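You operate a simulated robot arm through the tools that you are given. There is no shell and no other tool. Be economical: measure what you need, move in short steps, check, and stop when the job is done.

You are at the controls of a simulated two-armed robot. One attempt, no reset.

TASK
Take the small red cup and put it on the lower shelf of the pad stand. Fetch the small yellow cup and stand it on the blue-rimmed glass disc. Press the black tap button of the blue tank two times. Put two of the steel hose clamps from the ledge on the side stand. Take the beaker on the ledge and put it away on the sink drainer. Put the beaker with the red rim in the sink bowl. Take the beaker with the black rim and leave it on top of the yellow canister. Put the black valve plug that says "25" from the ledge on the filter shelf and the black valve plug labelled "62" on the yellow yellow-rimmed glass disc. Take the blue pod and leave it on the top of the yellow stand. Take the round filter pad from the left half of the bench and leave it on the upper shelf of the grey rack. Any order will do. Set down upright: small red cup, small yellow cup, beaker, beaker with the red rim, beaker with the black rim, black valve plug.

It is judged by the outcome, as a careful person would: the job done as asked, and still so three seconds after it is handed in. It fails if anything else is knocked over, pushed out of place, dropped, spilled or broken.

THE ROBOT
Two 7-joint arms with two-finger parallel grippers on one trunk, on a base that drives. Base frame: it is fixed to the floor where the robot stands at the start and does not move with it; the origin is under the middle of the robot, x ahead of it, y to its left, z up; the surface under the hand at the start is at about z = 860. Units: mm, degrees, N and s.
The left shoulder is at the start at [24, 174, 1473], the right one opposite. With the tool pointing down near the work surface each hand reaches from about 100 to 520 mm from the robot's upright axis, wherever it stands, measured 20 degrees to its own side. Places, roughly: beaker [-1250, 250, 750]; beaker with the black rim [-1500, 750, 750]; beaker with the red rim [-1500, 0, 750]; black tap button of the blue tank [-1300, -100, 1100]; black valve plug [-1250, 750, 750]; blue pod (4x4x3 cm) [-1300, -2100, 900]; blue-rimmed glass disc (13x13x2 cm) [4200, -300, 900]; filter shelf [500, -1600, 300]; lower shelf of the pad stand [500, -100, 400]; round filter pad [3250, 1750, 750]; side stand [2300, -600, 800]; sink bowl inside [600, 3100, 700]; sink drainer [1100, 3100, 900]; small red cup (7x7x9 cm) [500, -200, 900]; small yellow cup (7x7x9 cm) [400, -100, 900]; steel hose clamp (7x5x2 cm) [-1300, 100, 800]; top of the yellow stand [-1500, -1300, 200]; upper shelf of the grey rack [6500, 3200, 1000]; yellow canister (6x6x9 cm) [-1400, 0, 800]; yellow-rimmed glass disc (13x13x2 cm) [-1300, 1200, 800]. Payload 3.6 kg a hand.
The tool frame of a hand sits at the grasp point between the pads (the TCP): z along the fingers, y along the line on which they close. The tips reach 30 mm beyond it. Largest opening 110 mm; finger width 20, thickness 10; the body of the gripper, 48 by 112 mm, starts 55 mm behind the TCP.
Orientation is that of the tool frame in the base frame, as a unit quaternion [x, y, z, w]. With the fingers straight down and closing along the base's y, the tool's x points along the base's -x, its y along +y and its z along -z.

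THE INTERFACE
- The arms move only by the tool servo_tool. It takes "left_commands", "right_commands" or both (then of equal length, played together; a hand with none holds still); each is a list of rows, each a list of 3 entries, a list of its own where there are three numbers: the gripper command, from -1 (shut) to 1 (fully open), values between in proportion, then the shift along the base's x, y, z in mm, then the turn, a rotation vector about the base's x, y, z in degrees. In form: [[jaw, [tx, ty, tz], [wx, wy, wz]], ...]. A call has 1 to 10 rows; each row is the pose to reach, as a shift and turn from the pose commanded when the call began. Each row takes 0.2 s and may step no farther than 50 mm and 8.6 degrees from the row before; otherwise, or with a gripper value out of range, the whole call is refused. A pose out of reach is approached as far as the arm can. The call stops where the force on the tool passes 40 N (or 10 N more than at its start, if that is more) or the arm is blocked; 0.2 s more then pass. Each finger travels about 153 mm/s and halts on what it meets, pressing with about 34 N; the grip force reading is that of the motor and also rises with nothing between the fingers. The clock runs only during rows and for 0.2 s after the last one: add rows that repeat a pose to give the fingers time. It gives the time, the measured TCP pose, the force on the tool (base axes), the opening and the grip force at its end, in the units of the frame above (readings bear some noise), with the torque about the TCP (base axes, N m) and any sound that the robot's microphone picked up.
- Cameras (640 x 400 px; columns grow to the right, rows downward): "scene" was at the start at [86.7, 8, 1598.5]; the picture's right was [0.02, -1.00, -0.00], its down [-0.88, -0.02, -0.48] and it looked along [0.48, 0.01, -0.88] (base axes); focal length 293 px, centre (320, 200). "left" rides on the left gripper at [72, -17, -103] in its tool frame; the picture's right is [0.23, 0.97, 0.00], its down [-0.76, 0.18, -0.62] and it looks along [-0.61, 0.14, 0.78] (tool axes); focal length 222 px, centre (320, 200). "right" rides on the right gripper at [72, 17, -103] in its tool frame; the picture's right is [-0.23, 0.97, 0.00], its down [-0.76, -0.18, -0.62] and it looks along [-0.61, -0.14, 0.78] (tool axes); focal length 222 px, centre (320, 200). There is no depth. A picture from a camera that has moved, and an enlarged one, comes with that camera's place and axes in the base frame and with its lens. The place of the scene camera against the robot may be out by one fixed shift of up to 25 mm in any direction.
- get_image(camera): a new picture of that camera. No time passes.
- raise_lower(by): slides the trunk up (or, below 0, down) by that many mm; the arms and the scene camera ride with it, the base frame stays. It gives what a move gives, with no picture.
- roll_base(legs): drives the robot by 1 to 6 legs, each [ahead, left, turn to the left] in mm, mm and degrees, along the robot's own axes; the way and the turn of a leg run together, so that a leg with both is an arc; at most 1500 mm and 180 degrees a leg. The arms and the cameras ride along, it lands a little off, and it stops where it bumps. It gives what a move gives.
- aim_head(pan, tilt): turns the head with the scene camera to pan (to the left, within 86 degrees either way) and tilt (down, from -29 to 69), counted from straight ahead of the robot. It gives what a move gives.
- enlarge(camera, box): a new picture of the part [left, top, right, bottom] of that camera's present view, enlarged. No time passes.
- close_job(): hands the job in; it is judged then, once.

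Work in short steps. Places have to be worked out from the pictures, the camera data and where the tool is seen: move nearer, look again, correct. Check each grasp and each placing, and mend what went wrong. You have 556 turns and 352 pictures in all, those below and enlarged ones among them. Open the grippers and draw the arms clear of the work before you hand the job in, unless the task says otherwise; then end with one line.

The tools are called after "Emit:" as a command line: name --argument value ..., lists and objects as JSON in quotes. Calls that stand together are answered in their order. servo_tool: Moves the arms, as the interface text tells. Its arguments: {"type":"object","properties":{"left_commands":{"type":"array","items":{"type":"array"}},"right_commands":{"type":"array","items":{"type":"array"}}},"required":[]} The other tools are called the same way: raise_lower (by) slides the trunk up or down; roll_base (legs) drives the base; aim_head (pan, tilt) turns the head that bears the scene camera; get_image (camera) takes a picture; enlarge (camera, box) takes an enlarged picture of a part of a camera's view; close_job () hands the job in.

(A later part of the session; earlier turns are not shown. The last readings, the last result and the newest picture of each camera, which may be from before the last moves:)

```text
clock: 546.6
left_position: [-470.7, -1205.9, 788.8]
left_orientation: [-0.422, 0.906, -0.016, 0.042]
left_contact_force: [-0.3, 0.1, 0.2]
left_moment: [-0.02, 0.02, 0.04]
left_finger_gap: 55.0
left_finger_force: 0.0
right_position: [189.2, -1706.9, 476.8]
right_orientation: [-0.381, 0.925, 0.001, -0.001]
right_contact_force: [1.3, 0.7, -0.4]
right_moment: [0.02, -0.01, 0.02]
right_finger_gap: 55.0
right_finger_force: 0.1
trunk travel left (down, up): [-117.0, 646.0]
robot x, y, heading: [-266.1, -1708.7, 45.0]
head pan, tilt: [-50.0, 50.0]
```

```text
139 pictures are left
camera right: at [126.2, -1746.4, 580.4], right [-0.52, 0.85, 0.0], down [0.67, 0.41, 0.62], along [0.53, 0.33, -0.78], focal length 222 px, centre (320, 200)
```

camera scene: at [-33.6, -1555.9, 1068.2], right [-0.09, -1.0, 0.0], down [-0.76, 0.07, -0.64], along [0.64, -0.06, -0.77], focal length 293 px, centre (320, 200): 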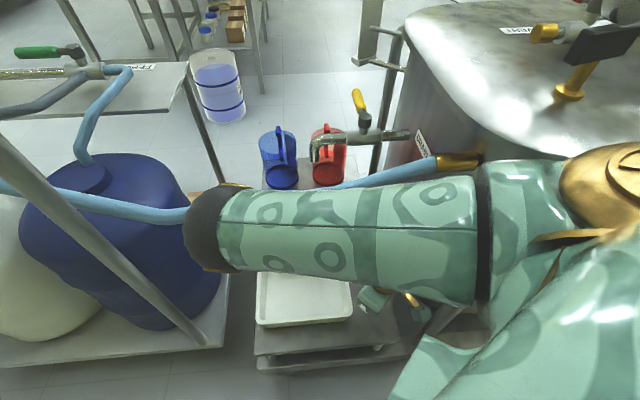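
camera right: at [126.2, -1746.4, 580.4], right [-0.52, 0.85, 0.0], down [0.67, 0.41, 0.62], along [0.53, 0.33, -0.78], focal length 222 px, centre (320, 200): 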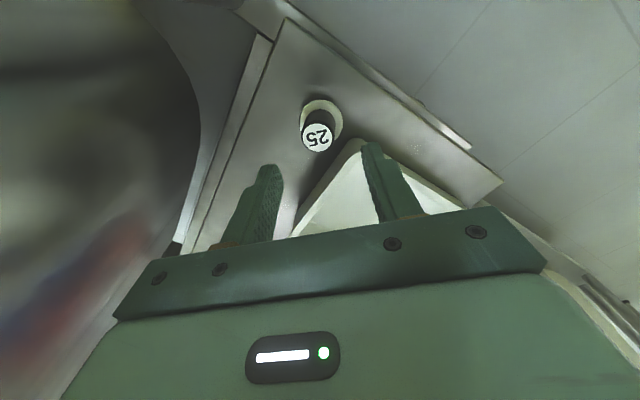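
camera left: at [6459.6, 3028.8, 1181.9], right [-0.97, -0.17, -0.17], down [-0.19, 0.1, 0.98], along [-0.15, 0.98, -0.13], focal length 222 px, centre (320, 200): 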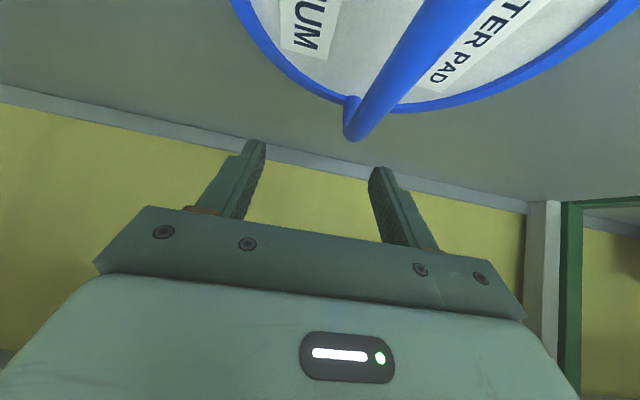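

Plug 25 stands upright on the filter shelf. I back out, raise the trunk and turn to look for the blue pod and yellow stand.

Emit:
roll_base --legs '[[-180, 180, 0]]'

Emit:
raise_lower --by 400

Emit:
roll_base --legs '[[0, 0, 135]]'

Emit:
aim_head --pan 0 --tilt 35

Emit:
get_image --camera "scene"

```text
clock: 548.5
left_position: [-727.3, -1206.1, 790.3]
left_orientation: [-0.423, 0.905, -0.017, 0.042]
left_contact_force: [-0.8, 0.2, -0.7]
left_moment: [0.04, 0.0, -0.01]
left_finger_gap: 54.9
left_finger_force: 0.0
right_position: [-66.7, -1707.9, 478.2]
right_orientation: [-0.38, 0.925, 0.002, 0.0]
right_contact_force: [-0.2, 0.9, -1.3]
right_moment: [0.01, 0.01, 0.0]
right_finger_gap: 55.2
right_finger_force: 0.1
trunk travel left (down, up): [-117.0, 646.0]
robot x, y, heading: [-525.9, -1705.5, 44.8]
head pan, tilt: [-50.0, 50.0]
```

```text
clock: 552.3
left_position: [-725.9, -1205.5, 1189.2]
left_orientation: [-0.423, 0.905, -0.017, 0.041]
left_contact_force: [-0.4, 0.0, 0.2]
left_moment: [0.0, 0.02, 0.01]
left_finger_gap: 55.3
left_finger_force: 0.2
right_position: [-66.9, -1707.5, 877.3]
right_orientation: [-0.381, 0.925, 0.001, 0.0]
right_contact_force: [-0.8, 1.0, 0.0]
right_moment: [0.03, -0.03, -0.04]
right_finger_gap: 54.9
right_finger_force: 0.0
trunk travel left (down, up): [-517.0, 246.0]
robot x, y, heading: [-522.3, -1702.9, 45.1]
head pan, tilt: [-50.0, 50.0]
```

```text
clock: 558.3
left_position: [-734.8, -2204.4, 1190.2]
left_orientation: [0.998, 0.043, -0.033, -0.031]
left_contact_force: [-0.1, 0.1, 0.4]
left_moment: [0.03, 0.02, 0.02]
left_finger_gap: 54.7
left_finger_force: 0.0
right_position: [-845.1, -1382.7, 877.2]
right_orientation: [1.0, -0.002, -0.001, 0.0]
right_contact_force: [0.5, 0.0, -0.5]
right_moment: [-0.02, -0.02, -0.01]
right_finger_gap: 54.8
right_finger_force: 0.0
trunk travel left (down, up): [-517.0, 246.0]
robot x, y, heading: [-525.6, -1706.8, 180.3]
head pan, tilt: [-50.0, 50.0]
```

```text
clock: 559.5
left_position: [-734.4, -2203.8, 1190.4]
left_orientation: [0.998, 0.043, -0.033, -0.031]
left_contact_force: [-0.2, 0.1, -1.0]
left_moment: [0.0, -0.01, 0.01]
left_finger_gap: 54.7
left_finger_force: 0.1
right_position: [-846.8, -1382.9, 877.6]
right_orientation: [1.0, -0.003, -0.001, 0.001]
right_contact_force: [0.1, 0.7, -0.6]
right_moment: [0.0, 0.0, 0.01]
right_finger_gap: 55.2
right_finger_force: 0.1
trunk travel left (down, up): [-517.0, 246.0]
robot x, y, heading: [-524.2, -1707.1, 179.9]
head pan, tilt: [0.0, 35.0]
```

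```text
138 pictures are left
camera scene: at [-625.7, -1699.7, 1564.6], right [0.0, 1.0, 0.0], down [0.57, 0.0, -0.82], along [-0.82, 0.0, -0.57], focal length 293 px, centre (320, 200)
```

scene: 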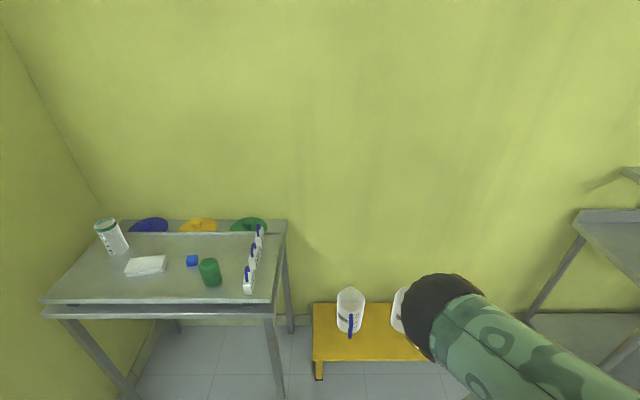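

The blue pod is on the left table; the yellow step stand has jugs on it. I zoom both.

Emit:
enlarge --camera "scene" --box '[80, 200, 300, 320]'

Emit:
enlarge --camera "scene" --box '[290, 260, 480, 390]'

```text
2.91 times, centred on (190, 260) of scene
camera zoom: at [-625.7, -1699.7, 1564.6], right [0.0, 1.0, 0.0], down [0.57, 0.0, -0.82], along [-0.82, 0.0, -0.57], focal length 854 px, centre (698, 26)
```

zoom: 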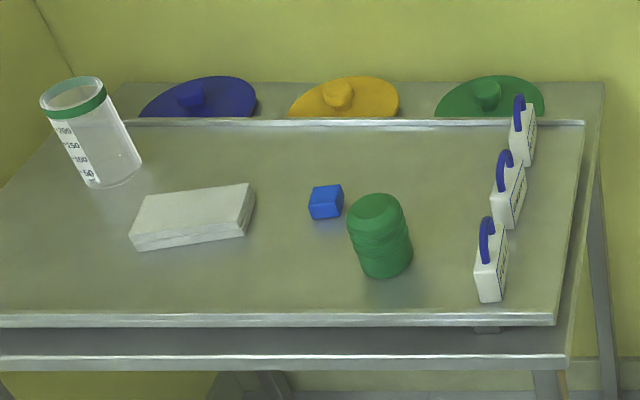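

```text
3.08 times, centred on (385, 325) of scene
camera zoom: at [-625.7, -1699.7, 1564.6], right [0.0, 1.0, 0.0], down [0.57, 0.0, -0.82], along [-0.82, 0.0, -0.57], focal length 903 px, centre (120, -185)
```

zoom: 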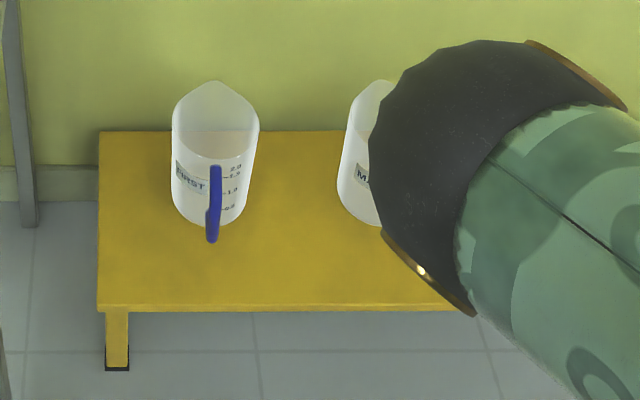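

Pod ≈ (-1277,-2103). I position with the right hand: raise, strafe left 590, and adjust the hand forward/inboard.

Emit:
raise_lower --by 110

Emit:
servo_tool --right_commands '[[0, [-20, -20, 0], [0, 0, 0]], [0, [-40, -45, 0], [0, 0, 0]], [0, [-60, -75, 0], [0, 0, 0]], [0, [-80, -100, -5], [0, 0, 0]], [0, [-85, -115, -10], [0, 0, 0]], [0, [-85, -115, -10], [0, 0, 0]]]'

Emit:
roll_base --legs '[[0, 600, 0], [270, 0, 0]]'

Emit:
get_image --camera "right"

Emit:
get_image --camera "scene"

```text
clock: 560.9
left_position: [-735.9, -2203.7, 1299.5]
left_orientation: [0.998, 0.044, -0.032, -0.031]
left_contact_force: [0.4, 0.3, -0.6]
left_moment: [0.02, -0.01, 0.01]
left_finger_gap: 55.0
left_finger_force: 0.1
right_position: [-845.8, -1382.9, 988.0]
right_orientation: [1.0, -0.003, -0.001, 0.002]
right_contact_force: [0.1, -0.7, 0.2]
right_moment: [0.04, 0.02, -0.01]
right_finger_gap: 54.9
right_finger_force: 0.1
trunk travel left (down, up): [-627.0, 136.0]
robot x, y, heading: [-522.9, -1704.6, 180.0]
head pan, tilt: [0.0, 35.0]
```

```text
clock: 562.3
left_position: [-734.9, -2204.8, 1299.8]
left_orientation: [0.998, 0.044, -0.033, -0.031]
left_contact_force: [0.0, -0.6, 0.6]
left_moment: [0.01, -0.01, 0.0]
left_finger_gap: 54.9
left_finger_force: 0.0
right_position: [-934.8, -1493.6, 973.1]
right_orientation: [1.0, -0.002, 0.0, 0.002]
right_contact_force: [0.0, -0.6, 0.7]
right_moment: [0.02, 0.0, -0.01]
right_finger_gap: 55.1
right_finger_force: 0.1
right hand out of reach, approached as far as the arm can: row 5, 6
trunk travel left (down, up): [-627.0, 136.0]
robot x, y, heading: [-517.5, -1708.3, 179.6]
head pan, tilt: [0.0, 35.0]
```

```text
clock: 566.9
left_position: [-927.8, -2816.4, 1299.1]
left_orientation: [0.998, 0.041, -0.027, -0.031]
left_contact_force: [4.4, -2.7, -2.0]
left_moment: [0.15, 0.18, 0.09]
left_finger_gap: 55.0
left_finger_force: 0.0
right_position: [-1139.9, -2105.9, 974.1]
right_orientation: [1.0, 0.002, -0.001, 0.002]
right_contact_force: [-0.3, 1.4, 0.0]
right_moment: [0.0, -0.01, 0.04]
right_finger_gap: 55.1
right_finger_force: 0.0
trunk travel left (down, up): [-627.0, 136.0]
robot x, y, heading: [-728.0, -2317.0, -179.3]
head pan, tilt: [0.0, 35.0]
stopped in leg 2: the force on the tool passed its limit at 180 N (the readings are from after the stop); the commanded pose is now the measured one
```

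```text
135 pictures are left
camera right: at [-1067.5, -2123.4, 1077.5], right [-0.22, -0.97, 0.0], down [-0.76, 0.18, 0.62], along [-0.61, 0.14, -0.78], focal length 222 px, centre (320, 200)
```

right: 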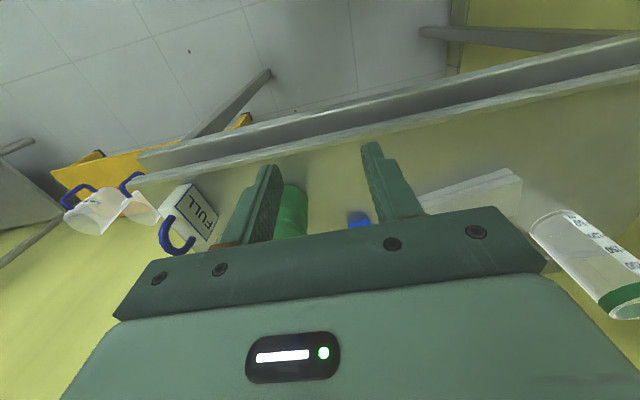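

```text
134 pictures are left
camera scene: at [-819.3, -2311.7, 1675.0], right [-0.01, 1.0, 0.0], down [0.57, 0.01, -0.82], along [-0.82, -0.01, -0.57], focal length 293 px, centre (320, 200)
```

scene: 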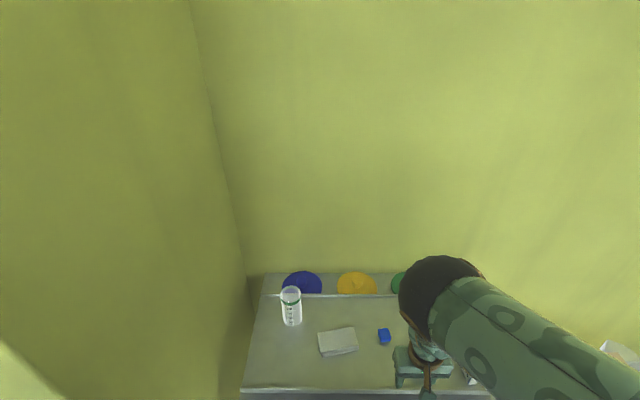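

The left hand touched the side wall. I move back a little and draw the left hand inboard/up.

Emit:
roll_base --legs '[[-60, -60, 0]]'

Emit:
servo_tool --left_commands '[[0, [-10, 20, 15], [0, 0, 0]], [0, [-20, 40, 30], [0, 0, 0]], [0, [-30, 60, 45], [0, 0, 0]], [0, [-40, 80, 60], [0, 0, 0]], [0, [-50, 100, 75], [0, 0, 0]], [0, [-60, 120, 90], [0, 0, 0]], [0, [-70, 140, 100], [0, 0, 0]], [0, [-70, 140, 100], [0, 0, 0]]]'

Emit:
get_image --camera "scene"

```text
clock: 568.0
left_position: [-868.5, -2755.2, 1299.1]
left_orientation: [0.998, 0.039, -0.027, -0.031]
left_contact_force: [1.0, 0.1, 0.2]
left_moment: [-0.03, 0.02, 0.02]
left_finger_gap: 55.0
left_finger_force: 0.1
right_position: [-1080.2, -2046.8, 975.2]
right_orientation: [1.0, 0.001, 0.0, 0.001]
right_contact_force: [0.6, 0.3, 0.8]
right_moment: [0.02, -0.01, -0.02]
right_finger_gap: 55.1
right_finger_force: 0.0
trunk travel left (down, up): [-627.0, 136.0]
robot x, y, heading: [-666.2, -2257.2, -179.8]
head pan, tilt: [0.0, 35.0]
```

```text
clock: 569.8
left_position: [-929.1, -2620.1, 1400.1]
left_orientation: [0.998, 0.04, -0.03, -0.032]
left_contact_force: [33.6, -13.5, -4.4]
left_moment: [0.81, 1.85, 0.54]
left_finger_gap: 55.3
left_finger_force: 0.1
right_position: [-1074.1, -2050.4, 977.1]
right_orientation: [1.0, 0.003, -0.004, 0.0]
right_contact_force: [-0.1, 0.5, -0.3]
right_moment: [0.0, -0.01, 0.02]
right_finger_gap: 55.1
right_finger_force: 0.0
trunk travel left (down, up): [-627.0, 136.0]
robot x, y, heading: [-667.0, -2260.6, -179.2]
head pan, tilt: [0.0, 35.0]
```

```text
133 pictures are left
camera scene: at [-750.5, -2256.3, 1675.6], right [-0.01, 1.0, 0.0], down [0.57, 0.01, -0.82], along [-0.82, -0.01, -0.57], focal length 293 px, centre (320, 200)
```

scene: 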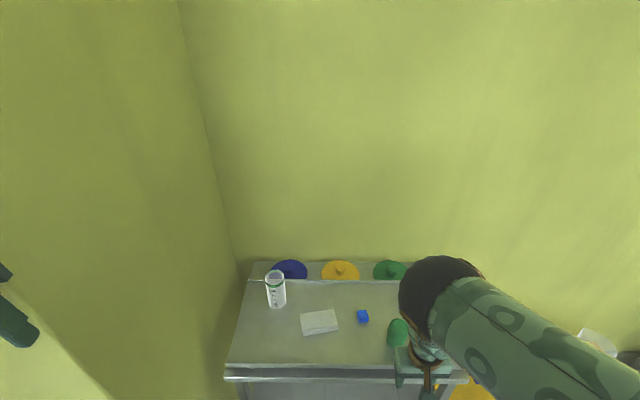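

There's a protruding wall in front of the left hand. I pull the left hand back beside the body.

Emit:
servo_tool --left_commands '[[0, [30, 0, -10], [0, 0, 0]], [0, [60, -10, -20], [0, 0, 0]], [0, [90, -20, -40], [0, 0, 0]], [0, [120, -30, -60], [0, 0, 0]], [0, [150, -40, -80], [0, 0, 0]], [0, [180, -50, -100], [0, 0, 0]], [0, [210, -60, -130], [0, 0, 0]], [0, [240, -70, -160], [0, 0, 0]], [0, [260, -80, -190], [0, 0, 0]], [0, [260, -80, -200], [0, 0, 0]]]'

```text
clock: 572.0
left_position: [-679.7, -2696.6, 1197.8]
left_orientation: [0.998, 0.039, -0.028, -0.031]
left_contact_force: [-0.6, 0.4, -0.3]
left_moment: [-0.03, 0.0, -0.02]
left_finger_gap: 54.9
left_finger_force: 0.2
left hand out of reach, approached as far as the arm can: row 2, 3, 4, 5, 6, 7, 8, 9
right_position: [-1080.4, -2046.8, 973.3]
right_orientation: [1.0, 0.002, 0.0, 0.002]
right_contact_force: [0.8, 0.7, -0.2]
right_moment: [0.03, 0.0, 0.0]
right_finger_gap: 55.2
right_finger_force: 0.1
trunk travel left (down, up): [-627.0, 136.0]
robot x, y, heading: [-662.1, -2257.7, -179.6]
head pan, tilt: [0.0, 35.0]
```

Emit:
roll_base --legs '[[0, 80, 0], [120, 0, 0]]'

Emit:
get_image --camera "right"

```text
clock: 573.9
left_position: [-798.9, -2777.1, 1198.3]
left_orientation: [0.998, 0.041, -0.027, -0.03]
left_contact_force: [-0.2, 0.1, 0.2]
left_moment: [0.03, 0.0, 0.0]
left_finger_gap: 55.1
left_finger_force: 0.0
right_position: [-1200.6, -2128.4, 973.6]
right_orientation: [1.0, 0.002, 0.0, 0.002]
right_contact_force: [-0.7, 0.2, -0.7]
right_moment: [0.03, 0.03, 0.03]
right_finger_gap: 54.9
right_finger_force: 0.0
trunk travel left (down, up): [-627.0, 136.0]
robot x, y, heading: [-789.0, -2340.9, -179.2]
head pan, tilt: [0.0, 35.0]
```

```text
132 pictures are left
camera right: at [-1128.0, -2145.3, 1077.3], right [-0.22, -0.97, 0.0], down [-0.76, 0.18, 0.62], along [-0.61, 0.14, -0.78], focal length 222 px, centre (320, 200)
```

right: 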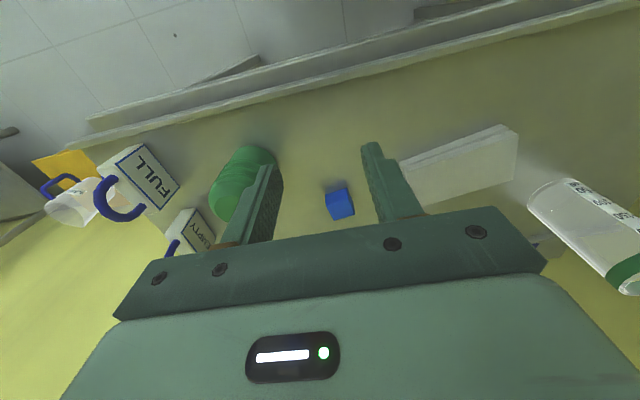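

Emit:
roll_base --legs '[[65, 3, -0.5]]'

Emit:
raise_lower --by -25

Emit:
get_image --camera "right"

```text
clock: 574.9
left_position: [-866.1, -2782.3, 1198.7]
left_orientation: [0.998, 0.037, -0.027, -0.03]
left_contact_force: [0.0, -0.5, -0.1]
left_moment: [0.01, 0.01, 0.0]
left_finger_gap: 55.1
left_finger_force: 0.1
right_position: [-1262.7, -2129.7, 974.4]
right_orientation: [1.0, -0.002, 0.0, 0.002]
right_contact_force: [-0.1, -0.3, -0.4]
right_moment: [0.02, 0.0, -0.01]
right_finger_gap: 55.1
right_finger_force: 0.1
trunk travel left (down, up): [-627.0, 136.0]
robot x, y, heading: [-850.9, -2340.6, -180.1]
head pan, tilt: [0.0, 35.0]
```

```text
clock: 575.6
left_position: [-869.5, -2781.6, 1174.5]
left_orientation: [0.999, 0.036, -0.026, -0.03]
left_contact_force: [-0.6, 0.1, 0.5]
left_moment: [-0.01, -0.03, 0.01]
left_finger_gap: 55.0
left_finger_force: 0.0
right_position: [-1265.9, -2128.3, 948.4]
right_orientation: [1.0, -0.002, 0.001, 0.002]
right_contact_force: [0.0, 0.1, -0.6]
right_moment: [0.0, -0.01, -0.01]
right_finger_gap: 54.9
right_finger_force: 0.1
trunk travel left (down, up): [-602.0, 161.0]
robot x, y, heading: [-851.1, -2339.6, -180.1]
head pan, tilt: [0.0, 35.0]
```

```text
131 pictures are left
camera right: at [-1193.2, -2145.4, 1051.4], right [-0.23, -0.97, 0.0], down [-0.76, 0.18, 0.62], along [-0.6, 0.14, -0.78], focal length 222 px, centre (320, 200)
```

right: 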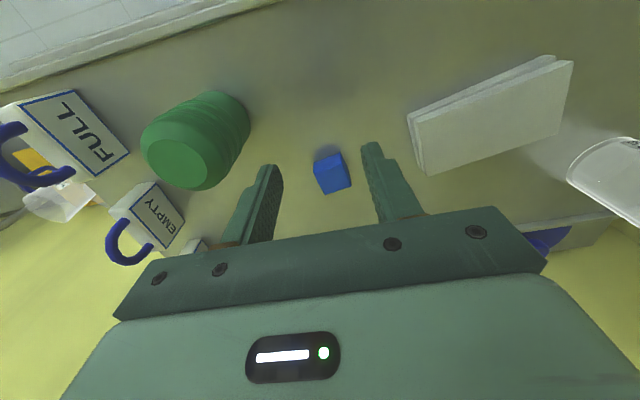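

Emit:
enlarge --camera "right" --box '[250, 120, 430, 240]'

```text
3.33 times, centred on (340, 180) of right
camera zoom: at [-1193.2, -2145.4, 1051.4], right [-0.23, -0.97, 0.0], down [-0.76, 0.18, 0.62], along [-0.6, 0.14, -0.78], focal length 740 px, centre (253, 267)
```

zoom: 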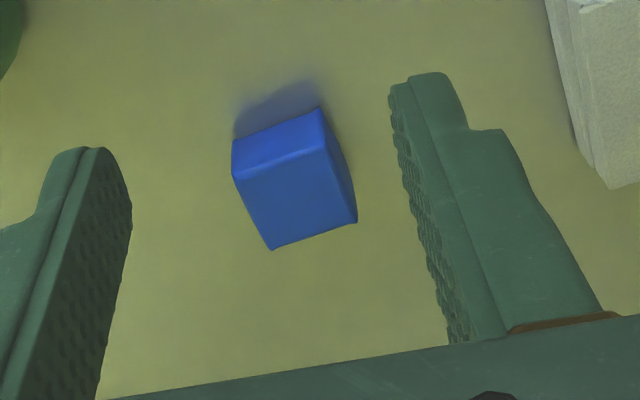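

Combining views, the pod is ~(-1310,-2127), top z≈847. I advance 42 mm and lower to check.

Emit:
roll_base --legs '[[42, 0, 0]]'

Emit:
raise_lower --by -50

Emit:
get_image --camera "right"

```text
clock: 576.5
left_position: [-907.3, -2781.8, 1173.6]
left_orientation: [0.998, 0.037, -0.027, -0.03]
left_contact_force: [0.8, 0.1, 0.1]
left_moment: [-0.01, -0.01, -0.02]
left_finger_gap: 55.0
left_finger_force: 0.0
right_position: [-1304.2, -2131.0, 948.9]
right_orientation: [1.0, -0.001, -0.001, 0.002]
right_contact_force: [-0.4, -0.4, -0.4]
right_moment: [-0.01, -0.03, 0.01]
right_finger_gap: 54.8
right_finger_force: 0.1
trunk travel left (down, up): [-602.0, 161.0]
robot x, y, heading: [-892.0, -2341.6, -179.5]
head pan, tilt: [0.0, 35.0]
```

```text
clock: 577.4
left_position: [-907.8, -2781.5, 1124.5]
left_orientation: [0.998, 0.038, -0.027, -0.029]
left_contact_force: [1.5, 0.2, 0.5]
left_moment: [0.04, 0.01, 0.0]
left_finger_gap: 54.8
left_finger_force: 0.0
right_position: [-1305.8, -2128.8, 898.9]
right_orientation: [1.0, -0.002, 0.001, 0.003]
right_contact_force: [-0.5, 0.4, 1.1]
right_moment: [-0.03, -0.02, 0.03]
right_finger_gap: 55.1
right_finger_force: 0.0
trunk travel left (down, up): [-552.0, 211.0]
robot x, y, heading: [-892.7, -2341.1, -179.9]
head pan, tilt: [0.0, 35.0]
```

```text
129 pictures are left
camera right: at [-1232.4, -2145.1, 1002.1], right [-0.23, -0.97, 0.01], down [-0.76, 0.18, 0.62], along [-0.61, 0.14, -0.78], focal length 222 px, centre (320, 200)
```

right: 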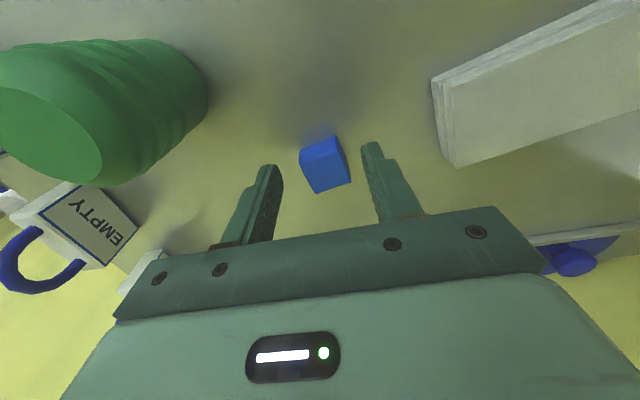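

Pod is ~24 mm further ahead, top z≈839. I shift the arm (-22,-6) and lower to grasp height.

Emit:
servo_tool --right_commands '[[0, [-8, -2, 0], [0, 0, 0]], [0, [-16, -4, 0], [0, 0, 0]], [0, [-22, -6, 0], [0, 0, 0]], [0, [-22, -6, 0], [0, 0, 0]]]'

Emit:
raise_lower --by -40

Emit:
get_image --camera "right"

```text
clock: 578.4
left_position: [-908.5, -2781.8, 1123.2]
left_orientation: [0.998, 0.037, -0.027, -0.03]
left_contact_force: [1.1, -0.3, -0.3]
left_moment: [0.01, -0.01, -0.01]
left_finger_gap: 55.1
left_finger_force: 0.1
right_position: [-1328.1, -2135.1, 899.3]
right_orientation: [1.0, -0.001, 0.001, 0.003]
right_contact_force: [-0.1, 0.3, -0.8]
right_moment: [-0.01, 0.03, -0.03]
right_finger_gap: 55.1
right_finger_force: 0.0
trunk travel left (down, up): [-552.0, 211.0]
robot x, y, heading: [-900.1, -2341.9, -180.1]
head pan, tilt: [0.0, 35.0]
```

```text
clock: 579.0
left_position: [-907.3, -2782.2, 1093.6]
left_orientation: [0.998, 0.037, -0.027, -0.032]
left_contact_force: [-0.1, -0.3, -0.6]
left_moment: [0.0, 0.0, -0.03]
left_finger_gap: 55.1
left_finger_force: 0.0
right_position: [-1326.4, -2134.5, 871.0]
right_orientation: [1.0, -0.003, 0.003, 0.001]
right_contact_force: [9.7, -2.9, 19.2]
right_moment: [0.52, -0.11, -0.15]
right_finger_gap: 53.7
right_finger_force: 0.0
trunk travel left (down, up): [-522.0, 241.0]
robot x, y, heading: [-891.4, -2339.4, -180.1]
head pan, tilt: [0.0, 35.0]
stopped: the force on the tool passed its limit at 180 N (the readings are from after the stop); the commanded pose is now the measured one
```

```text
128 pictures are left
camera right: at [-1254.7, -2151.1, 973.8], right [-0.23, -0.97, 0.0], down [-0.76, 0.18, 0.62], along [-0.6, 0.14, -0.79], focal length 222 px, centre (320, 200)
```

right: 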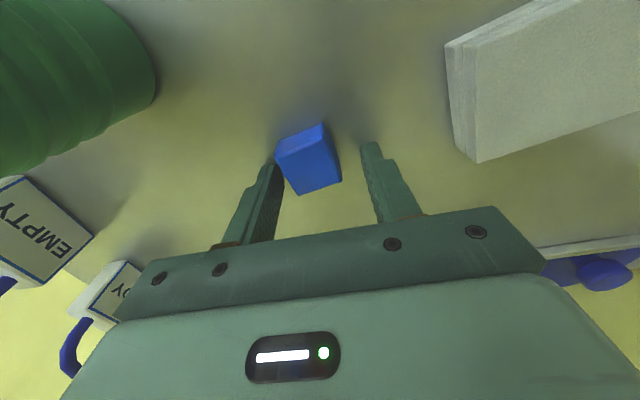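

The fingertips touched the table (so table z≈841, pod top ≈871) and the pod is ~17 mm nearer. I lift slightly and shift back.

Emit:
raise_lower --by 40

Emit:
servo_tool --right_commands '[[0, [9, 3, 0], [0, 0, 0]], [0, [18, 5, 0], [0, 0, 0]], [0, [18, 5, 0], [0, 0, 0]]]'

Emit:
get_image --camera "right"

```text
clock: 579.9
left_position: [-908.9, -2780.9, 1133.4]
left_orientation: [0.998, 0.037, -0.027, -0.031]
left_contact_force: [0.0, 0.4, 0.1]
left_moment: [0.01, -0.02, -0.04]
left_finger_gap: 54.9
left_finger_force: 0.1
right_position: [-1327.6, -2133.5, 908.6]
right_orientation: [1.0, -0.003, 0.003, 0.003]
right_contact_force: [-0.8, -0.6, 0.2]
right_moment: [-0.01, -0.01, 0.0]
right_finger_gap: 54.7
right_finger_force: 0.1
trunk travel left (down, up): [-562.0, 201.0]
robot x, y, heading: [-891.1, -2344.9, -179.8]
head pan, tilt: [0.0, 35.0]
```

```text
clock: 580.6
left_position: [-908.3, -2781.0, 1134.2]
left_orientation: [0.998, 0.038, -0.026, -0.03]
left_contact_force: [-0.1, -0.3, -1.0]
left_moment: [0.01, 0.04, -0.05]
left_finger_gap: 54.9
left_finger_force: 0.1
right_position: [-1310.2, -2128.3, 911.1]
right_orientation: [1.0, -0.003, 0.003, 0.003]
right_contact_force: [0.1, -0.2, 0.3]
right_moment: [0.03, 0.02, 0.02]
right_finger_gap: 55.0
right_finger_force: 0.1
trunk travel left (down, up): [-562.0, 201.0]
robot x, y, heading: [-896.2, -2344.6, -179.9]
head pan, tilt: [0.0, 35.0]
```

```text
127 pictures are left
camera right: at [-1238.0, -2145.3, 1013.5], right [-0.23, -0.97, 0.0], down [-0.76, 0.19, 0.62], along [-0.6, 0.14, -0.79], focal length 222 px, centre (320, 200)
```

right: 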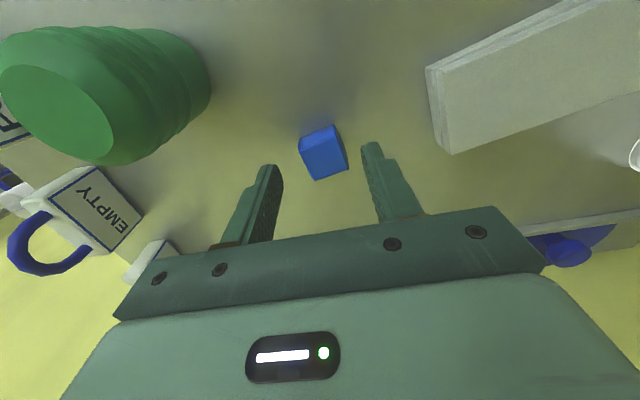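

Aligned. I lower 36 mm and close.

Emit:
raise_lower --by -36

Emit:
servo_tool --right_commands '[[-0.2, [0, 0, 0], [0, 0, 0]], [-0.6, [0, 0, 0], [0, 0, 0]], [-1, [0, 0, 0], [0, 0, 0]], [-1, [0, 0, 0], [0, 0, 0]]]'

Emit:
raise_lower --by 100

Emit:
get_image --camera "right"

```text
clock: 581.5
left_position: [-907.9, -2780.8, 1096.9]
left_orientation: [0.998, 0.037, -0.028, -0.03]
left_contact_force: [0.8, 0.2, -1.0]
left_moment: [0.01, -0.04, -0.02]
left_finger_gap: 54.7
left_finger_force: 0.0
right_position: [-1310.3, -2128.3, 874.3]
right_orientation: [1.0, -0.003, 0.003, 0.002]
right_contact_force: [-0.2, -0.2, 0.6]
right_moment: [0.01, -0.03, -0.01]
right_finger_gap: 55.0
right_finger_force: 0.0
trunk travel left (down, up): [-526.0, 237.0]
robot x, y, heading: [-895.1, -2345.7, -180.0]
head pan, tilt: [0.0, 35.0]
```

```text
clock: 582.5
left_position: [-907.6, -2780.8, 1097.9]
left_orientation: [0.999, 0.037, -0.027, -0.029]
left_contact_force: [0.7, 0.2, 0.1]
left_moment: [-0.03, 0.02, -0.02]
left_finger_gap: 55.0
left_finger_force: 0.0
right_position: [-1309.8, -2128.7, 873.5]
right_orientation: [1.0, -0.003, 0.003, 0.002]
right_contact_force: [-1.0, 0.0, 0.1]
right_moment: [0.03, 0.02, 0.0]
right_finger_gap: 32.7
right_finger_force: 34.0
trunk travel left (down, up): [-526.0, 237.0]
robot x, y, heading: [-894.1, -2341.7, -179.7]
head pan, tilt: [0.0, 35.0]
```

```text
clock: 583.8
left_position: [-908.7, -2781.4, 1197.7]
left_orientation: [0.999, 0.037, -0.027, -0.03]
left_contact_force: [0.1, -0.1, 0.4]
left_moment: [0.0, 0.0, -0.03]
left_finger_gap: 55.0
left_finger_force: 0.1
right_position: [-1309.3, -2127.8, 973.3]
right_orientation: [1.0, -0.004, 0.004, 0.002]
right_contact_force: [-0.5, 0.1, 0.5]
right_moment: [0.02, -0.01, -0.01]
right_finger_gap: 32.4
right_finger_force: 33.7
trunk travel left (down, up): [-626.0, 137.0]
robot x, y, heading: [-892.0, -2338.9, -179.9]
head pan, tilt: [0.0, 35.0]
```

```text
126 pictures are left
camera right: at [-1238.0, -2145.4, 1076.9], right [-0.23, -0.97, 0.0], down [-0.76, 0.18, 0.62], along [-0.6, 0.14, -0.79], focal length 222 px, centre (320, 200)
```

right: 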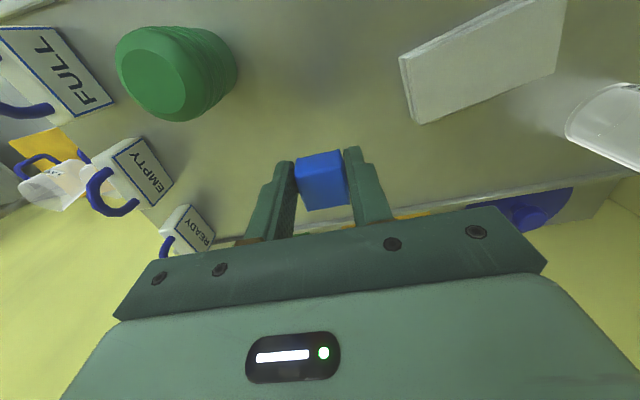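

Pod held. I back off, move to the yellow stand, and look at its top.

Emit:
roll_base --legs '[[-250, 0, 0], [0, -700, 0]]'

Emit:
raise_lower --by -400

Emit:
aim_head --pan -15 --tilt 45

Emit:
get_image --camera "scene"

```text
clock: 589.1
left_position: [-660.6, -2076.9, 1197.7]
left_orientation: [0.999, 0.037, -0.026, -0.031]
left_contact_force: [1.0, 1.1, 0.6]
left_moment: [0.0, 0.0, 0.03]
left_finger_gap: 55.2
left_finger_force: 0.0
right_position: [-1060.7, -1423.0, 973.7]
right_orientation: [1.0, -0.003, 0.003, 0.003]
right_contact_force: [0.1, 0.2, -1.0]
right_moment: [-0.01, 0.0, 0.0]
right_finger_gap: 32.7
right_finger_force: 34.0
trunk travel left (down, up): [-626.0, 137.0]
robot x, y, heading: [-644.5, -1635.6, -180.1]
head pan, tilt: [0.0, 35.0]
```

```text
clock: 592.9
left_position: [-660.8, -2076.6, 799.1]
left_orientation: [0.998, 0.036, -0.027, -0.031]
left_contact_force: [-0.2, 0.4, -0.5]
left_moment: [0.0, 0.01, -0.04]
left_finger_gap: 55.2
left_finger_force: 0.0
right_position: [-1018.9, -1423.1, 506.7]
right_orientation: [0.995, -0.004, 0.099, 0.003]
right_contact_force: [-0.7, -0.2, 0.0]
right_moment: [0.0, 0.0, -0.01]
right_finger_gap: 32.6
right_finger_force: 33.8
trunk travel left (down, up): [-226.0, 537.0]
robot x, y, heading: [-645.1, -1637.3, -180.1]
head pan, tilt: [0.0, 35.0]
```

```text
clock: 593.7
left_position: [-661.4, -2076.1, 797.2]
left_orientation: [0.999, 0.036, -0.026, -0.031]
left_contact_force: [0.4, -0.1, 0.5]
left_moment: [-0.03, 0.0, 0.01]
left_finger_gap: 55.0
left_finger_force: 0.1
right_position: [-1021.4, -1422.8, 506.6]
right_orientation: [0.995, -0.004, 0.1, 0.004]
right_contact_force: [1.2, -0.5, -0.3]
right_moment: [-0.02, 0.03, -0.03]
right_finger_gap: 32.5
right_finger_force: 33.7
trunk travel left (down, up): [-226.0, 537.0]
robot x, y, heading: [-645.1, -1636.4, -180.0]
head pan, tilt: [-15.0, 45.0]
```

```text
125 pictures are left
camera scene: at [-829.2, -1610.4, 1254.8], right [0.26, 0.97, 0.0], down [0.68, -0.18, -0.71], along [-0.68, 0.18, -0.71], focal length 293 px, centre (320, 200)
```

scene: 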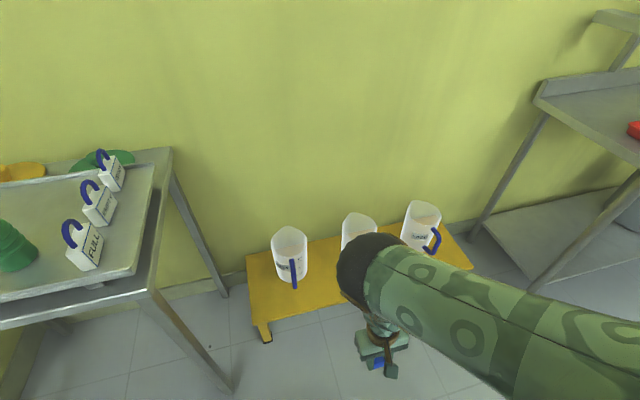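

I correct the hand's slight tilt, move in over the free front area of the stand between the first two jugs, and lower.

Emit:
servo_tool --right_commands '[[-1, [0, 0, 0], [0, 6, 0]], [-1, [0, 0, 0], [0, 11.5, 0]], [-1, [0, 0, 0], [0, 11.5, 0]]]'

Emit:
roll_base --legs '[[0, 27, 0], [300, 0, 0]]'

Emit:
raise_lower --by -200

Emit:
get_image --camera "right"

Emit:
get_image --camera "scene"

```text
clock: 594.5
left_position: [-660.8, -2076.1, 797.1]
left_orientation: [0.998, 0.038, -0.026, -0.03]
left_contact_force: [-0.1, -0.5, 1.1]
left_moment: [-0.01, 0.01, 0.01]
left_finger_gap: 55.0
left_finger_force: 0.1
right_position: [-1024.4, -1405.5, 498.2]
right_orientation: [1.0, -0.003, -0.002, 0.002]
right_contact_force: [0.1, -0.5, 0.3]
right_moment: [-0.02, 0.03, 0.01]
right_finger_gap: 32.5
right_finger_force: 33.5
right hand out of reach, approached as far as the arm can: row 1, 2, 3
trunk travel left (down, up): [-226.0, 537.0]
robot x, y, heading: [-650.6, -1635.2, -179.8]
head pan, tilt: [-15.0, 45.0]
```

```text
clock: 596.9
left_position: [-961.6, -2102.8, 796.8]
left_orientation: [0.999, 0.036, -0.027, -0.031]
left_contact_force: [0.2, 0.0, 0.4]
left_moment: [0.0, 0.02, -0.04]
left_finger_gap: 54.9
left_finger_force: 0.0
right_position: [-1325.2, -1432.0, 497.6]
right_orientation: [1.0, -0.004, 0.0, 0.003]
right_contact_force: [0.1, 0.6, -0.5]
right_moment: [-0.01, 0.01, 0.01]
right_finger_gap: 32.7
right_finger_force: 34.2
trunk travel left (down, up): [-226.0, 537.0]
robot x, y, heading: [-944.9, -1662.0, 179.9]
head pan, tilt: [-15.0, 45.0]
```

```text
clock: 599.1
left_position: [-959.9, -2104.0, 597.5]
left_orientation: [0.999, 0.035, -0.026, -0.031]
left_contact_force: [-0.4, 0.1, 0.1]
left_moment: [0.0, 0.0, 0.02]
left_finger_gap: 55.0
left_finger_force: 0.0
right_position: [-1240.1, -1431.9, 241.5]
right_orientation: [0.991, -0.003, 0.135, 0.002]
right_contact_force: [-1.0, 0.2, -0.2]
right_moment: [-0.03, -0.02, 0.0]
right_finger_gap: 32.6
right_finger_force: 34.1
trunk travel left (down, up): [-26.0, 737.0]
robot x, y, heading: [-945.6, -1665.0, 180.2]
head pan, tilt: [-15.0, 45.0]
```

```text
124 pictures are left
camera right: at [-1198.2, -1449.1, 358.9], right [-0.23, -0.97, -0.06], down [-0.9, 0.19, 0.4], along [-0.38, 0.14, -0.92], focal length 222 px, centre (320, 200)
```

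right: 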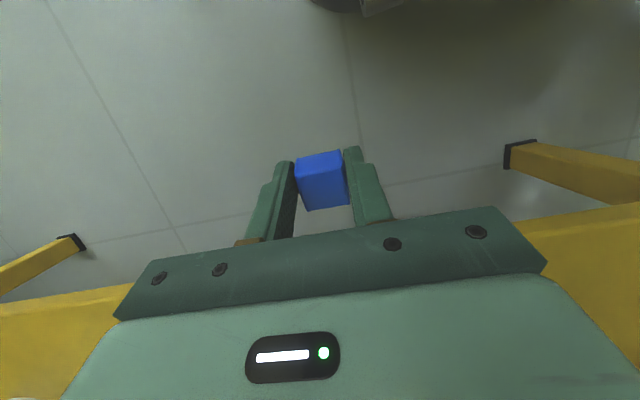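

```text
123 pictures are left
camera scene: at [-1247.9, -1637.2, 1041.7], right [0.26, 0.97, 0.0], down [0.68, -0.18, -0.71], along [-0.68, 0.18, -0.71], focal length 293 px, centre (320, 200)
```

scene: 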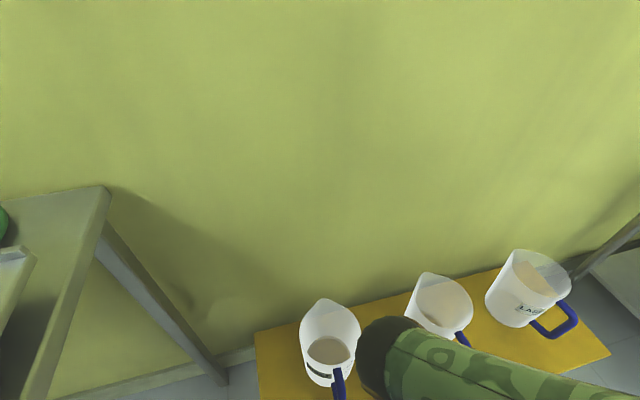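

Lowering leans the trunk forward a bit, tilting the hand. I raise 40 mm, correct the tilt, and advance over the stand.

Emit:
raise_lower --by 45

Emit:
servo_tool --right_commands '[[-1, [0, 0, 5], [0, 5, 0]], [-1, [0, 0, 10], [0, 10, 0]], [-1, [0, 0, 10], [0, 13, 0]], [-1, [0, 0, 10], [0, 13, 0]]]'

Emit:
get_image --camera "right"

```text
clock: 600.0
left_position: [-961.7, -2103.6, 642.2]
left_orientation: [0.999, 0.036, -0.025, -0.031]
left_contact_force: [-0.5, -0.3, 0.0]
left_moment: [-0.02, -0.03, 0.04]
left_finger_gap: 54.9
left_finger_force: 0.1
right_position: [-1240.9, -1432.2, 283.7]
right_orientation: [0.991, -0.004, 0.135, 0.003]
right_contact_force: [0.1, -0.5, 0.2]
right_moment: [0.02, 0.01, -0.03]
right_finger_gap: 32.7
right_finger_force: 33.8
trunk travel left (down, up): [-71.0, 692.0]
robot x, y, heading: [-943.0, -1667.1, 180.1]
head pan, tilt: [-15.0, 45.0]
```

```text
clock: 601.0
left_position: [-961.6, -2103.4, 642.9]
left_orientation: [0.999, 0.036, -0.027, -0.03]
left_contact_force: [0.0, 0.3, 0.6]
left_moment: [0.02, 0.0, 0.01]
left_finger_gap: 55.0
left_finger_force: 0.0
right_position: [-1241.7, -1421.1, 287.7]
right_orientation: [1.0, -0.003, 0.022, 0.003]
right_contact_force: [0.6, -0.2, -0.8]
right_moment: [-0.02, 0.0, -0.01]
right_finger_gap: 32.8
right_finger_force: 34.4
right hand out of reach, approached as far as the arm can: row 1, 2, 3, 4
trunk travel left (down, up): [-71.0, 692.0]
robot x, y, heading: [-945.1, -1660.5, 180.0]
head pan, tilt: [-15.0, 45.0]
```

```text
122 pictures are left
camera right: at [-1174.8, -1437.3, 393.7], right [-0.23, -0.97, 0.0], down [-0.79, 0.19, 0.59], along [-0.57, 0.14, -0.81], focal length 222 px, centre (320, 200)
```

right: 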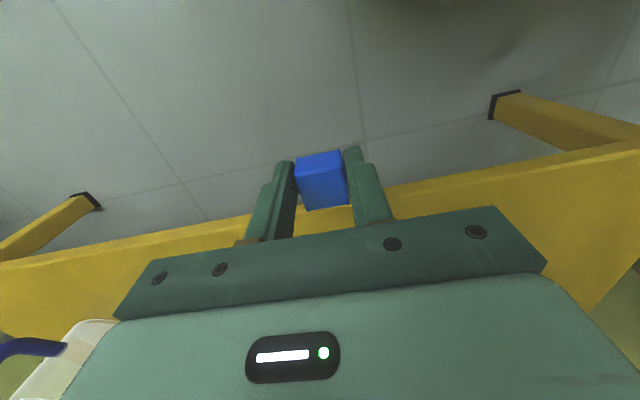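

Stand front edge is at x≈-1308. I advance 105 mm (stopping if it bumps) and check.

Emit:
roll_base --legs '[[105, 20, 0]]'

Emit:
get_image --camera "right"

Emit:
get_image --camera "scene"

```text
clock: 602.1
left_position: [-993.5, -2103.7, 641.9]
left_orientation: [0.997, 0.069, -0.027, -0.03]
left_contact_force: [-0.1, 0.1, 0.8]
left_moment: [0.0, 0.01, 0.02]
left_finger_gap: 54.8
left_finger_force: 0.1
right_position: [-1318.5, -1439.1, 289.0]
right_orientation: [0.999, 0.029, 0.022, 0.003]
right_contact_force: [0.0, -0.3, 0.6]
right_moment: [-0.02, -0.01, 0.01]
right_finger_gap: 32.6
right_finger_force: 33.5
trunk travel left (down, up): [-71.0, 692.0]
robot x, y, heading: [-1005.5, -1664.0, -176.4]
head pan, tilt: [-15.0, 45.0]
stopped in leg 1: the robot was blocked; the commanded pose is now the measured one
```

```text
121 pictures are left
camera right: at [-1250.4, -1451.8, 393.8], right [-0.17, -0.99, 0.0], down [-0.8, 0.14, 0.59], along [-0.58, 0.1, -0.81], focal length 222 px, centre (320, 200)
```

right: 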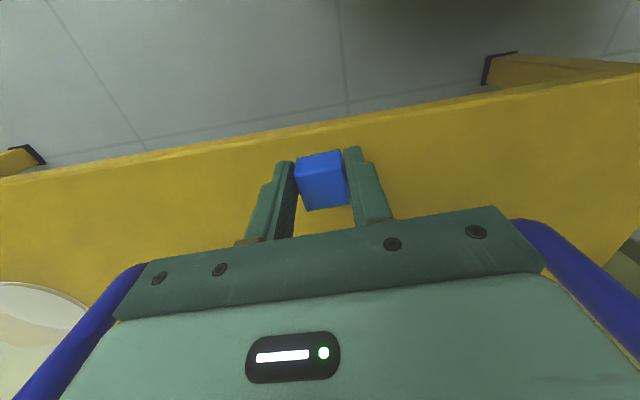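

```text
120 pictures are left
camera scene: at [-1281.8, -1654.6, 1090.3], right [0.2, 0.98, 0.0], down [0.69, -0.14, -0.71], along [-0.69, 0.14, -0.71], focal length 293 px, centre (320, 200)
```

scene: 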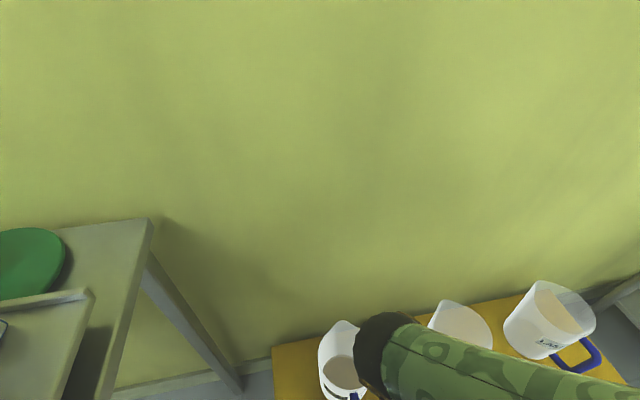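

Blocked slightly early. I check whether the elbow touches a jug.

Emit:
enlarge --camera "scene" --box '[280, 270, 500, 400]'

Emit:
get_image --camera "left"

```text
2.91 times, centred on (390, 335) of scene
camera zoom: at [-1281.8, -1654.6, 1090.3], right [0.2, 0.98, 0.0], down [0.69, -0.14, -0.71], along [-0.69, 0.14, -0.71], focal length 854 px, centre (116, -193)
```

zoom: 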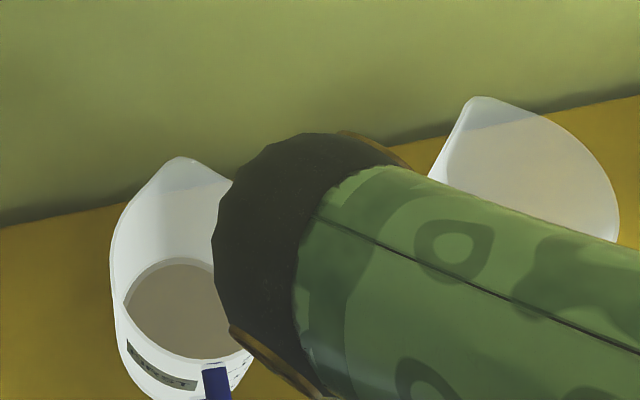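

```text
118 pictures are left
camera left: at [-917.9, -2082.3, 742.0], right [0.36, -0.93, -0.07], down [-0.69, -0.31, 0.65], along [-0.63, -0.18, -0.76], focal length 222 px, centre (320, 200)
```

left: 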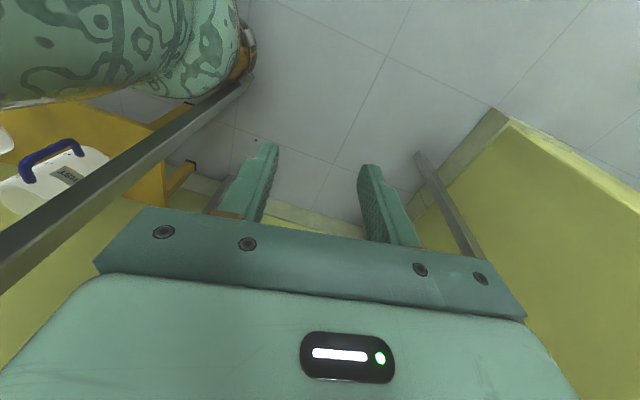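

The left camera shows the base met the pod table's leg. I back up, straighten, shift right 70 mm and come in again.

Emit:
roll_base --legs '[[-50, 0, -3.5], [0, -70, 0], [100, 0, 0]]'

Emit:
get_image --camera "right"

Emit:
get_image --camera "scene"

```text
clock: 604.5
left_position: [-1066.3, -2030.6, 642.7]
left_orientation: [0.998, 0.038, -0.027, -0.031]
left_contact_force: [-0.5, -0.1, 0.0]
left_moment: [-0.01, 0.05, -0.02]
left_finger_gap: 55.1
left_finger_force: 0.1
right_position: [-1352.8, -1349.1, 286.4]
right_orientation: [1.0, -0.001, 0.022, 0.003]
right_contact_force: [-0.2, 0.5, 0.0]
right_moment: [0.0, 0.01, -0.02]
right_finger_gap: 32.7
right_finger_force: 34.3
trunk travel left (down, up): [-71.0, 692.0]
robot x, y, heading: [-1050.7, -1590.0, -179.7]
head pan, tilt: [-15.0, 45.0]
stopped in leg 3: the robot was blocked; the commanded pose is now the measured one
```

```text
117 pictures are left
camera right: at [-1283.9, -1365.6, 393.9], right [-0.23, -0.97, 0.0], down [-0.79, 0.18, 0.59], along [-0.57, 0.14, -0.81], focal length 222 px, centre (320, 200)
```

right: 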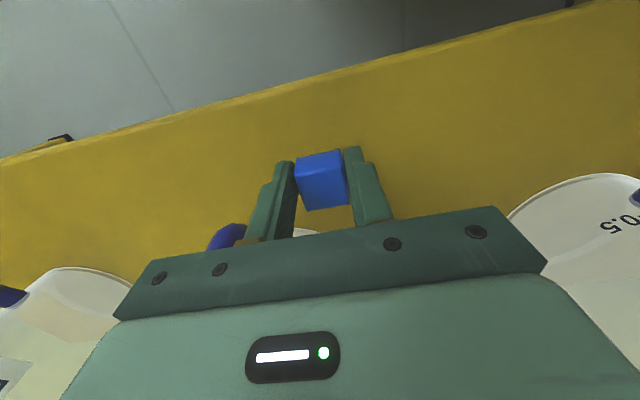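

```text
116 pictures are left
camera scene: at [-1327.6, -1565.8, 1090.5], right [0.26, 0.97, 0.0], down [0.68, -0.18, -0.71], along [-0.68, 0.18, -0.71], focal length 293 px, centre (320, 200)
```

scene: 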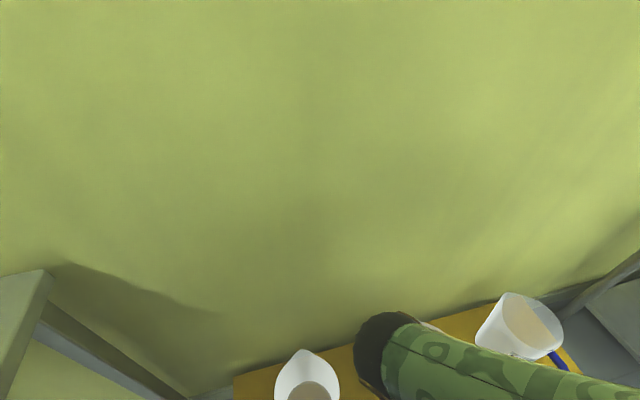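

Pod is over the stand now; the middle jug's handle is close on one side, so I shift left 20 mm and then lower.

Emit:
roll_base --legs '[[0, 22, 0]]'

Emit:
raise_lower --by -20

Emit:
get_image --camera "right"

```text
clock: 605.3
left_position: [-1066.7, -2051.2, 641.7]
left_orientation: [0.998, 0.037, -0.026, -0.031]
left_contact_force: [0.1, 0.7, -0.9]
left_moment: [-0.01, 0.0, 0.06]
left_finger_gap: 54.8
left_finger_force: 0.1
right_position: [-1351.0, -1368.8, 287.6]
right_orientation: [1.0, -0.001, 0.022, 0.004]
right_contact_force: [0.0, 0.4, 0.5]
right_moment: [0.0, 0.02, 0.03]
right_finger_gap: 32.7
right_finger_force: 33.9
trunk travel left (down, up): [-71.0, 692.0]
robot x, y, heading: [-1055.1, -1615.8, -179.8]
head pan, tilt: [-15.0, 45.0]
```

```text
clock: 606.0
left_position: [-1067.9, -2050.6, 622.8]
left_orientation: [0.998, 0.037, -0.026, -0.031]
left_contact_force: [-0.3, 0.0, -0.7]
left_moment: [0.0, 0.01, 0.01]
left_finger_gap: 55.0
left_finger_force: 0.1
right_position: [-1343.1, -1369.3, 263.8]
right_orientation: [0.999, -0.002, 0.033, 0.004]
right_contact_force: [-1.7, 0.9, 3.4]
right_moment: [0.06, 0.06, 0.01]
right_finger_gap: 32.6
right_finger_force: 33.8
trunk travel left (down, up): [-51.0, 712.0]
robot x, y, heading: [-1049.8, -1615.2, -179.9]
head pan, tilt: [-15.0, 45.0]
```

```text
115 pictures are left
camera right: at [-1278.2, -1385.2, 371.9], right [-0.23, -0.97, -0.01], down [-0.8, 0.19, 0.57], along [-0.55, 0.14, -0.82], focal length 222 px, centre (320, 200)
```

right: 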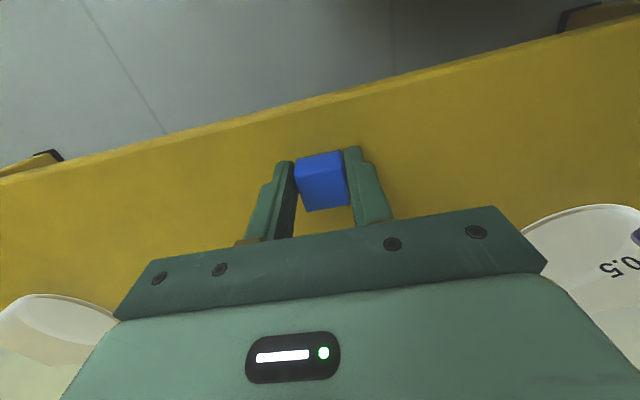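

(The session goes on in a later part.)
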